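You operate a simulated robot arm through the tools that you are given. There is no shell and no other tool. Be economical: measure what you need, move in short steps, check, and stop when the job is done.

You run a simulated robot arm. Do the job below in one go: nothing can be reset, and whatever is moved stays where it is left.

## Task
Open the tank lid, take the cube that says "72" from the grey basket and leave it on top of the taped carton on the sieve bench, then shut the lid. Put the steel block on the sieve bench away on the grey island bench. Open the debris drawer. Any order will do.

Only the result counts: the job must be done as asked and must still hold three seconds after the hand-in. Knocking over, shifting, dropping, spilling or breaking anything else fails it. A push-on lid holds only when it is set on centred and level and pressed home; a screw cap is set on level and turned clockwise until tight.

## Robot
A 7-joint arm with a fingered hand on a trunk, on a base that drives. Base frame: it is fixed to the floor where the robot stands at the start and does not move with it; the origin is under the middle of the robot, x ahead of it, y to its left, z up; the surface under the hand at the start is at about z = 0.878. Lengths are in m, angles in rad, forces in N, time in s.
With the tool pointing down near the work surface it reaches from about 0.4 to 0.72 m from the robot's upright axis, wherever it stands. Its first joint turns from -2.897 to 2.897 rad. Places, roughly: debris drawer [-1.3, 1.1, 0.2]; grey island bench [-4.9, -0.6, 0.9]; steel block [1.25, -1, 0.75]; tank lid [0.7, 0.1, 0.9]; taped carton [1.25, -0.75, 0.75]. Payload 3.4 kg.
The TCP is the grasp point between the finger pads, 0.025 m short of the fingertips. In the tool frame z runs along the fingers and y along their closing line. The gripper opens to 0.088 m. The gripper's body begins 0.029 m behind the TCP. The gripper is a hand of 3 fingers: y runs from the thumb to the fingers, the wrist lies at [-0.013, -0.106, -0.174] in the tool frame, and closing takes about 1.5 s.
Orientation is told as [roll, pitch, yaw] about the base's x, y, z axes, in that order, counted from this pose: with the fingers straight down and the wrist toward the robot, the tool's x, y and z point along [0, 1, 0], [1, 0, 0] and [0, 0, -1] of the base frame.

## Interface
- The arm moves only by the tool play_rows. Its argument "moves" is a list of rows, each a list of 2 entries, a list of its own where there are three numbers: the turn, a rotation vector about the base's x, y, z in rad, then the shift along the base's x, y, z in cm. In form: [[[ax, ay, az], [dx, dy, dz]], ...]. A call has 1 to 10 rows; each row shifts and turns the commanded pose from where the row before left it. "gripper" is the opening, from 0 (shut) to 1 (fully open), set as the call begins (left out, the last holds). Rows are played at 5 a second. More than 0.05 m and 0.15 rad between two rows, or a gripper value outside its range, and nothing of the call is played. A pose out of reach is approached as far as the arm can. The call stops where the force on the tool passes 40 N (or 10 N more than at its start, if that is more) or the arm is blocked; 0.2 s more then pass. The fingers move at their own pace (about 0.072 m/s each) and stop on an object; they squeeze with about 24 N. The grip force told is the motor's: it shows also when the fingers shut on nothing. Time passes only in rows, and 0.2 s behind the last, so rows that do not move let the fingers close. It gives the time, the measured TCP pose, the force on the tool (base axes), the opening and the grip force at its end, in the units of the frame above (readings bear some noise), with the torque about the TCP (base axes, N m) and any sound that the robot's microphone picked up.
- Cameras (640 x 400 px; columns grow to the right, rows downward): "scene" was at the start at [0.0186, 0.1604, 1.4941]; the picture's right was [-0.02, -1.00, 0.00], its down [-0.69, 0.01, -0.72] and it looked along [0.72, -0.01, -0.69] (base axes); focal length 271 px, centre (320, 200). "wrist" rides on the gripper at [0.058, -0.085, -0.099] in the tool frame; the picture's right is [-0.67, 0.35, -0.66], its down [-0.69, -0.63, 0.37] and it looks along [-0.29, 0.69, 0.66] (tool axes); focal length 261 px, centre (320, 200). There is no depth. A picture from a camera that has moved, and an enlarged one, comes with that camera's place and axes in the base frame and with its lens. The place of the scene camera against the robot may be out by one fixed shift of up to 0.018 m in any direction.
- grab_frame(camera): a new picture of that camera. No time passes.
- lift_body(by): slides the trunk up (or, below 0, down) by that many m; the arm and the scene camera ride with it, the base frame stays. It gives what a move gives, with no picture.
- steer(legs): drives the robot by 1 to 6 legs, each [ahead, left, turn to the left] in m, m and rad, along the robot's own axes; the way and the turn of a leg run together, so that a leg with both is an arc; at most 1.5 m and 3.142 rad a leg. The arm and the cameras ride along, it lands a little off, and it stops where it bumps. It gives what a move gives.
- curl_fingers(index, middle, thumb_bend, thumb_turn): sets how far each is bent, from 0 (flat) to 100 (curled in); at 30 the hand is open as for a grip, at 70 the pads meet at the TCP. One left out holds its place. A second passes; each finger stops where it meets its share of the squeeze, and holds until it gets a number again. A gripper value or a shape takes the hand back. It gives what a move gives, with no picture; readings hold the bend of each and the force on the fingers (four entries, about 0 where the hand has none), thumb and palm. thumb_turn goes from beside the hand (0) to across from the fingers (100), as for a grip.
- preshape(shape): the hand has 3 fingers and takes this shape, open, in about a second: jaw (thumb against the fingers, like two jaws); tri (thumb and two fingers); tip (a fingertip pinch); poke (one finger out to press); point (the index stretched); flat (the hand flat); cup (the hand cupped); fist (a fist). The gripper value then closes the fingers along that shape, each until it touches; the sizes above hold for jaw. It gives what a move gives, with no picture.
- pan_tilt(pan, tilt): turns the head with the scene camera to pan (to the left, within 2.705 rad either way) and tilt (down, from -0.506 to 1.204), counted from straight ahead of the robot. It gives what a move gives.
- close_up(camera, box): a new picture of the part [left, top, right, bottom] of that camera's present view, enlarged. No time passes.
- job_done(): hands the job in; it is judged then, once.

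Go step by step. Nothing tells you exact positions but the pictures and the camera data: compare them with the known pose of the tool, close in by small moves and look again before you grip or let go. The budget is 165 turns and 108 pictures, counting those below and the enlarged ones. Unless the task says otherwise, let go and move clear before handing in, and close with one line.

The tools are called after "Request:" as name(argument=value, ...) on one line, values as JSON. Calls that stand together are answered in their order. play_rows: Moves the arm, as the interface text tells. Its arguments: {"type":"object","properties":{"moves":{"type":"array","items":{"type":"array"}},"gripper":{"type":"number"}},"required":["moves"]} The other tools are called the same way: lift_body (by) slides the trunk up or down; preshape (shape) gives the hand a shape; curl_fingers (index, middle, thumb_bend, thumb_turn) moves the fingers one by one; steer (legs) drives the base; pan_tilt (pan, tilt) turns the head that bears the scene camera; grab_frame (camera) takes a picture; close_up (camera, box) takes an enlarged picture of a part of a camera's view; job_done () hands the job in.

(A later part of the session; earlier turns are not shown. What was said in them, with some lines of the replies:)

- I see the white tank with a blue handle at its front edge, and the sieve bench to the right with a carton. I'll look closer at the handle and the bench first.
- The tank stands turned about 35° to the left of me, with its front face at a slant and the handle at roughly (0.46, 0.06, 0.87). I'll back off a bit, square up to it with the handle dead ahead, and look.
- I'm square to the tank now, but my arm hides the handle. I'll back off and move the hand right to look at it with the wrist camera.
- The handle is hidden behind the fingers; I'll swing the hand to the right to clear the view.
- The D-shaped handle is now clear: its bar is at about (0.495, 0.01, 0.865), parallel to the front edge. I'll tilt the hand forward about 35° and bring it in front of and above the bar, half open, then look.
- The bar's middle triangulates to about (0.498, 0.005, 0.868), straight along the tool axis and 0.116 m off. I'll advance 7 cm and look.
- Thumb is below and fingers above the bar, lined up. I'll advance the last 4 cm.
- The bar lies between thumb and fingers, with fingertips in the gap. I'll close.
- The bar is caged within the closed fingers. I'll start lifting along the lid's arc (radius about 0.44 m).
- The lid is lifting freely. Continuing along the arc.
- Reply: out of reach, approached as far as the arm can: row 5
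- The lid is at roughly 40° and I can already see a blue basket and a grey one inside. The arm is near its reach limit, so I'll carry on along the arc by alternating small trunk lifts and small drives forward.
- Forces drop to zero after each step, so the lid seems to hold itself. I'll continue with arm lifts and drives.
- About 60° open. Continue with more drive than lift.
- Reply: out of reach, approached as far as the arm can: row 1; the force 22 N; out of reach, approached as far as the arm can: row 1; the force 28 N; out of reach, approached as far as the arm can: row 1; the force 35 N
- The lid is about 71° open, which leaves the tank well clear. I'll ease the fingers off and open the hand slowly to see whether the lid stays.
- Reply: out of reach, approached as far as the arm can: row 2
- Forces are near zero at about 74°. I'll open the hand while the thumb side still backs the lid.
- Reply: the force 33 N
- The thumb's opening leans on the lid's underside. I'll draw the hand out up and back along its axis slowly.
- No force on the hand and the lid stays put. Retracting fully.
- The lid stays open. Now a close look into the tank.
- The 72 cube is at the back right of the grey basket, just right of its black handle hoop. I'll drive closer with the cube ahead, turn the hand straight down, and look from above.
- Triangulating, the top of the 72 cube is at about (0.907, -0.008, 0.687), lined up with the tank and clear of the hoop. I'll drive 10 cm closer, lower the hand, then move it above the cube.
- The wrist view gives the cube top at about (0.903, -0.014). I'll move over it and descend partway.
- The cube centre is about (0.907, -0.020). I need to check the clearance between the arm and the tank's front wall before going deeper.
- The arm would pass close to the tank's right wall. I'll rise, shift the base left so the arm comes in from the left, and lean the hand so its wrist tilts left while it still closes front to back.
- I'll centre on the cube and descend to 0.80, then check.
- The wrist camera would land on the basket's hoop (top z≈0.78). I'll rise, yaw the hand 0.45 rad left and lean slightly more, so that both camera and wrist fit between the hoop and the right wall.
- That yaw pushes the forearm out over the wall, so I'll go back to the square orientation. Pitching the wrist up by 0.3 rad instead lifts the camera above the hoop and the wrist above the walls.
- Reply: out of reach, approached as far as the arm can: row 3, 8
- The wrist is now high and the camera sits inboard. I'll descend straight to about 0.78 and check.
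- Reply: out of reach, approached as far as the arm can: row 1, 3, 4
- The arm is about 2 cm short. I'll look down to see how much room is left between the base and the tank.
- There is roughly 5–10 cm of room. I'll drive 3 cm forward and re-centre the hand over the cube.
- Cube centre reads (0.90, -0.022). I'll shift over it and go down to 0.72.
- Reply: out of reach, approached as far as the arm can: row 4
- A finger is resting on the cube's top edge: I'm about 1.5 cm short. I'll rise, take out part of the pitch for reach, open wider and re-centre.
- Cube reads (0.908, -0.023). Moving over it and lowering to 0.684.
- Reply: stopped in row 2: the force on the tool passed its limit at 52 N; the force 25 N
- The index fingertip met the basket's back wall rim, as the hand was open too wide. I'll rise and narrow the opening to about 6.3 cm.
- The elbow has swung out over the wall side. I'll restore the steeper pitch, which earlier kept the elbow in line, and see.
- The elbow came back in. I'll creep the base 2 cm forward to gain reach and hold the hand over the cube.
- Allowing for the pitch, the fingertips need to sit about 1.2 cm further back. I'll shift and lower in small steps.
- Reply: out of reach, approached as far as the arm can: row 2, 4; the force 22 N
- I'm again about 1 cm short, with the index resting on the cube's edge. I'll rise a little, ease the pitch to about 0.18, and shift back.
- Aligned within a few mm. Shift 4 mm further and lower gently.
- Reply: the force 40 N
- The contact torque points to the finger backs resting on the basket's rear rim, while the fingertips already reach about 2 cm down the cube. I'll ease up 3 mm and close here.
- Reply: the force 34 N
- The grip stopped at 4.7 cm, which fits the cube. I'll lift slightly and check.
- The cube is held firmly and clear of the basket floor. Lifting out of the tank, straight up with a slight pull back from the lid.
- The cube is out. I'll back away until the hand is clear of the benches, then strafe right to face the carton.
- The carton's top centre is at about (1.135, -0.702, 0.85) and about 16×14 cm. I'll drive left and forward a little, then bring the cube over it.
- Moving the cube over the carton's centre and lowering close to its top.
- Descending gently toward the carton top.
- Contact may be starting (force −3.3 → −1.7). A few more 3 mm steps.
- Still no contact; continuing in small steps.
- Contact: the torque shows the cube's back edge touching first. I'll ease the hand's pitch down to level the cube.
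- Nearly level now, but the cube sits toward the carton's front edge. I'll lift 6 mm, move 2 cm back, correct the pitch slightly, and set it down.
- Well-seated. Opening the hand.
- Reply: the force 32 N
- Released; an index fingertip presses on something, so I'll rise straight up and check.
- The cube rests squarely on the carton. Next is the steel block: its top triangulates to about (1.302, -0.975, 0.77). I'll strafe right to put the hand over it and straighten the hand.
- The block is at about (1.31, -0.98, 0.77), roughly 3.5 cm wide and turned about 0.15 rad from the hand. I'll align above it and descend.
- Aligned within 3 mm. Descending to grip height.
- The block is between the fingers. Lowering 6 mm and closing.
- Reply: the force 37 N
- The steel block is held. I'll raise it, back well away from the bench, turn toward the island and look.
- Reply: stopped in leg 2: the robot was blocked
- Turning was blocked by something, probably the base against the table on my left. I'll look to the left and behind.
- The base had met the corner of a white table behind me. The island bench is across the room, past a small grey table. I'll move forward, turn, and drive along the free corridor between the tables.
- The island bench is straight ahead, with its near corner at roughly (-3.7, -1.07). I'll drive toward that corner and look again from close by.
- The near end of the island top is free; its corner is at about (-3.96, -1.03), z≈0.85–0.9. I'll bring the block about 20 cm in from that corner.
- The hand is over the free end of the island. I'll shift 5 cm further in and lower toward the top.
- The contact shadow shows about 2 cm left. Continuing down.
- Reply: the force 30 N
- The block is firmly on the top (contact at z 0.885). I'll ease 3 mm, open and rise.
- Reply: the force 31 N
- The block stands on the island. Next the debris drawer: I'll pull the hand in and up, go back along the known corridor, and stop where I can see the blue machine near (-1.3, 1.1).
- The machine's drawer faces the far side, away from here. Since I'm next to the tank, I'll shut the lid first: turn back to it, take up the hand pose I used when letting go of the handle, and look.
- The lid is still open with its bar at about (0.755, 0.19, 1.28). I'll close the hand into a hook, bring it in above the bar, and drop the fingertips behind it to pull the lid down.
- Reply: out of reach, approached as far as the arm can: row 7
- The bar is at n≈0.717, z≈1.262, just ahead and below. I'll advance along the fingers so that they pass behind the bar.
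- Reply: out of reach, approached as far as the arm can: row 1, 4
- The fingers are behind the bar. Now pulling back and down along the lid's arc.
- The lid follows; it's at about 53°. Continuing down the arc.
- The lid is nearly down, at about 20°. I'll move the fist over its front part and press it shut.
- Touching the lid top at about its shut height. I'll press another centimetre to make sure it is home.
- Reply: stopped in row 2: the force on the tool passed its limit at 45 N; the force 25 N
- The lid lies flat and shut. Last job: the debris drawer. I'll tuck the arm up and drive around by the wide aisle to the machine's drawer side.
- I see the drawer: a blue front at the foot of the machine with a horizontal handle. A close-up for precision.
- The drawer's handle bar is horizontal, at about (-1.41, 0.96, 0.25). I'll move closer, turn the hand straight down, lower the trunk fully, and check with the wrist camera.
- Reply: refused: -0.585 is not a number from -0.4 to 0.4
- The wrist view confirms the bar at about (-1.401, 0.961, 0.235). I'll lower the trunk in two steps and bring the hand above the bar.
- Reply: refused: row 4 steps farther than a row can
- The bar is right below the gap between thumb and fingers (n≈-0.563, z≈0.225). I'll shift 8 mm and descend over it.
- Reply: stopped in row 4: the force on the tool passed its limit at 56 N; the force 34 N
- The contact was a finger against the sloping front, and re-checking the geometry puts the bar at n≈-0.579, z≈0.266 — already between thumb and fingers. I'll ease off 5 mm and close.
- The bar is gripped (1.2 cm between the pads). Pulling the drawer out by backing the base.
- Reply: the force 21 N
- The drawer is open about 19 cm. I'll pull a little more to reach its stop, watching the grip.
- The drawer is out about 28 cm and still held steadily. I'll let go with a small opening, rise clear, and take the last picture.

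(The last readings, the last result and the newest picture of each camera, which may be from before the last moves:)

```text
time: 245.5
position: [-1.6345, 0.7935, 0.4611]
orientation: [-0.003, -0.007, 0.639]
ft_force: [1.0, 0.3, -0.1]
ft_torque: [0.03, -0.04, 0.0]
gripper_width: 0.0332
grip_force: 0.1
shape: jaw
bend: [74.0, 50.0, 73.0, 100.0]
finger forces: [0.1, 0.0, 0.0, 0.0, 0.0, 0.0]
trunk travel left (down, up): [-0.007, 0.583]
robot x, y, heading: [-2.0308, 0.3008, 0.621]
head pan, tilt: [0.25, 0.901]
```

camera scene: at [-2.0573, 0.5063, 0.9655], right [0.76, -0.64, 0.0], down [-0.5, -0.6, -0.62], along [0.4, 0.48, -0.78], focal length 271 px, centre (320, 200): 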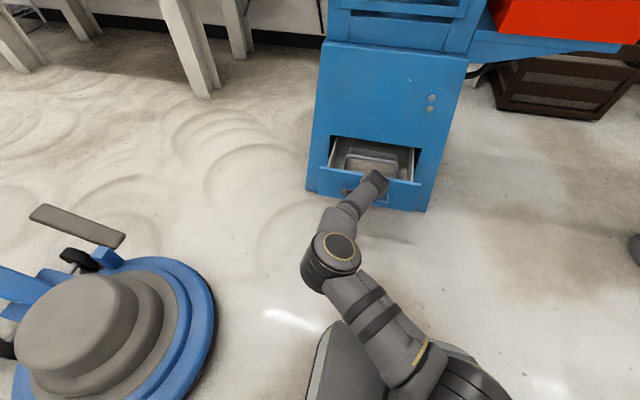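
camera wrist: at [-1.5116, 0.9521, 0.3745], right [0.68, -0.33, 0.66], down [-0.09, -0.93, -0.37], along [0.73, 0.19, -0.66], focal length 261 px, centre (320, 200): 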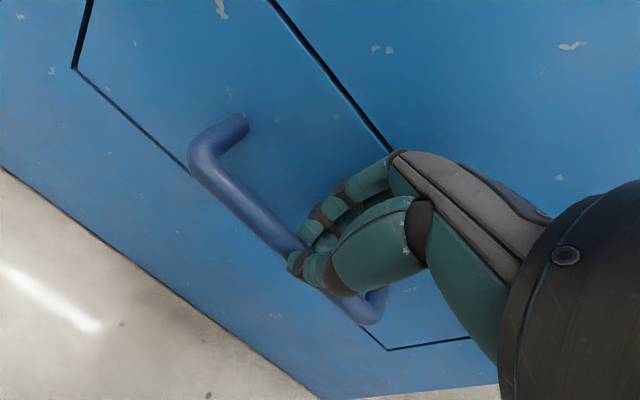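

Request:
steer(legs=[[-0.2, 0, 0]])

Request:
grab_frame(camera="scene")

```text
time: 247.1
position: [-1.797, 0.6765, 0.4602]
orientation: [-0.001, -0.006, 0.639]
ft_force: [-0.9, 0.0, -0.6]
ft_torque: [-0.02, -0.02, 0.01]
gripper_width: 0.0335
grip_force: 0.0
shape: jaw
bend: [74.0, 50.0, 73.0, 100.0]
finger forces: [0.0, 0.0, 0.0, 0.1, 0.0, 0.1]
trunk travel left (down, up): [-0.007, 0.583]
robot x, y, heading: [-2.1981, 0.1805, 0.621]
head pan, tilt: [0.25, 0.901]
```

```text
0 pictures are left
camera scene: at [-2.2942, 0.3373, 0.9653], right [0.76, -0.64, 0.0], down [-0.51, -0.6, -0.62], along [0.4, 0.47, -0.78], focal length 271 px, centre (320, 200)
```

scene: 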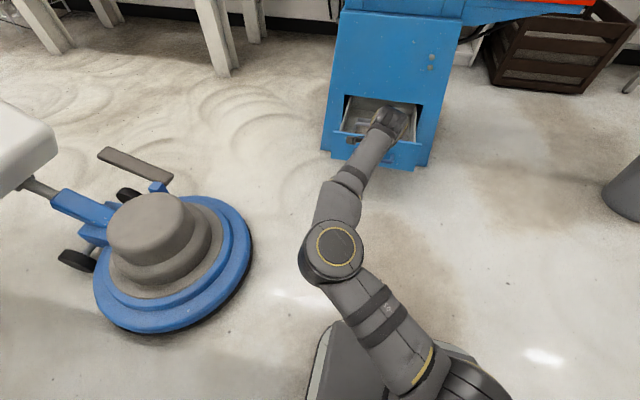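

The drawer stands open, the hand is clear, and the other tasks are done, so I'm handing in.

Request:
job_done()

```text
The job is handed in.
```

I've handed the job in: the "72" cube is on the taped carton, the tank lid is shut, the steel block is on the grey island bench, and the debris drawer is open. While I was turning to leave the sieve bench, the base was blocked once, apparently by the corner of a white table. I saw nothing knocked over there, but I didn't check the table again afterwards.
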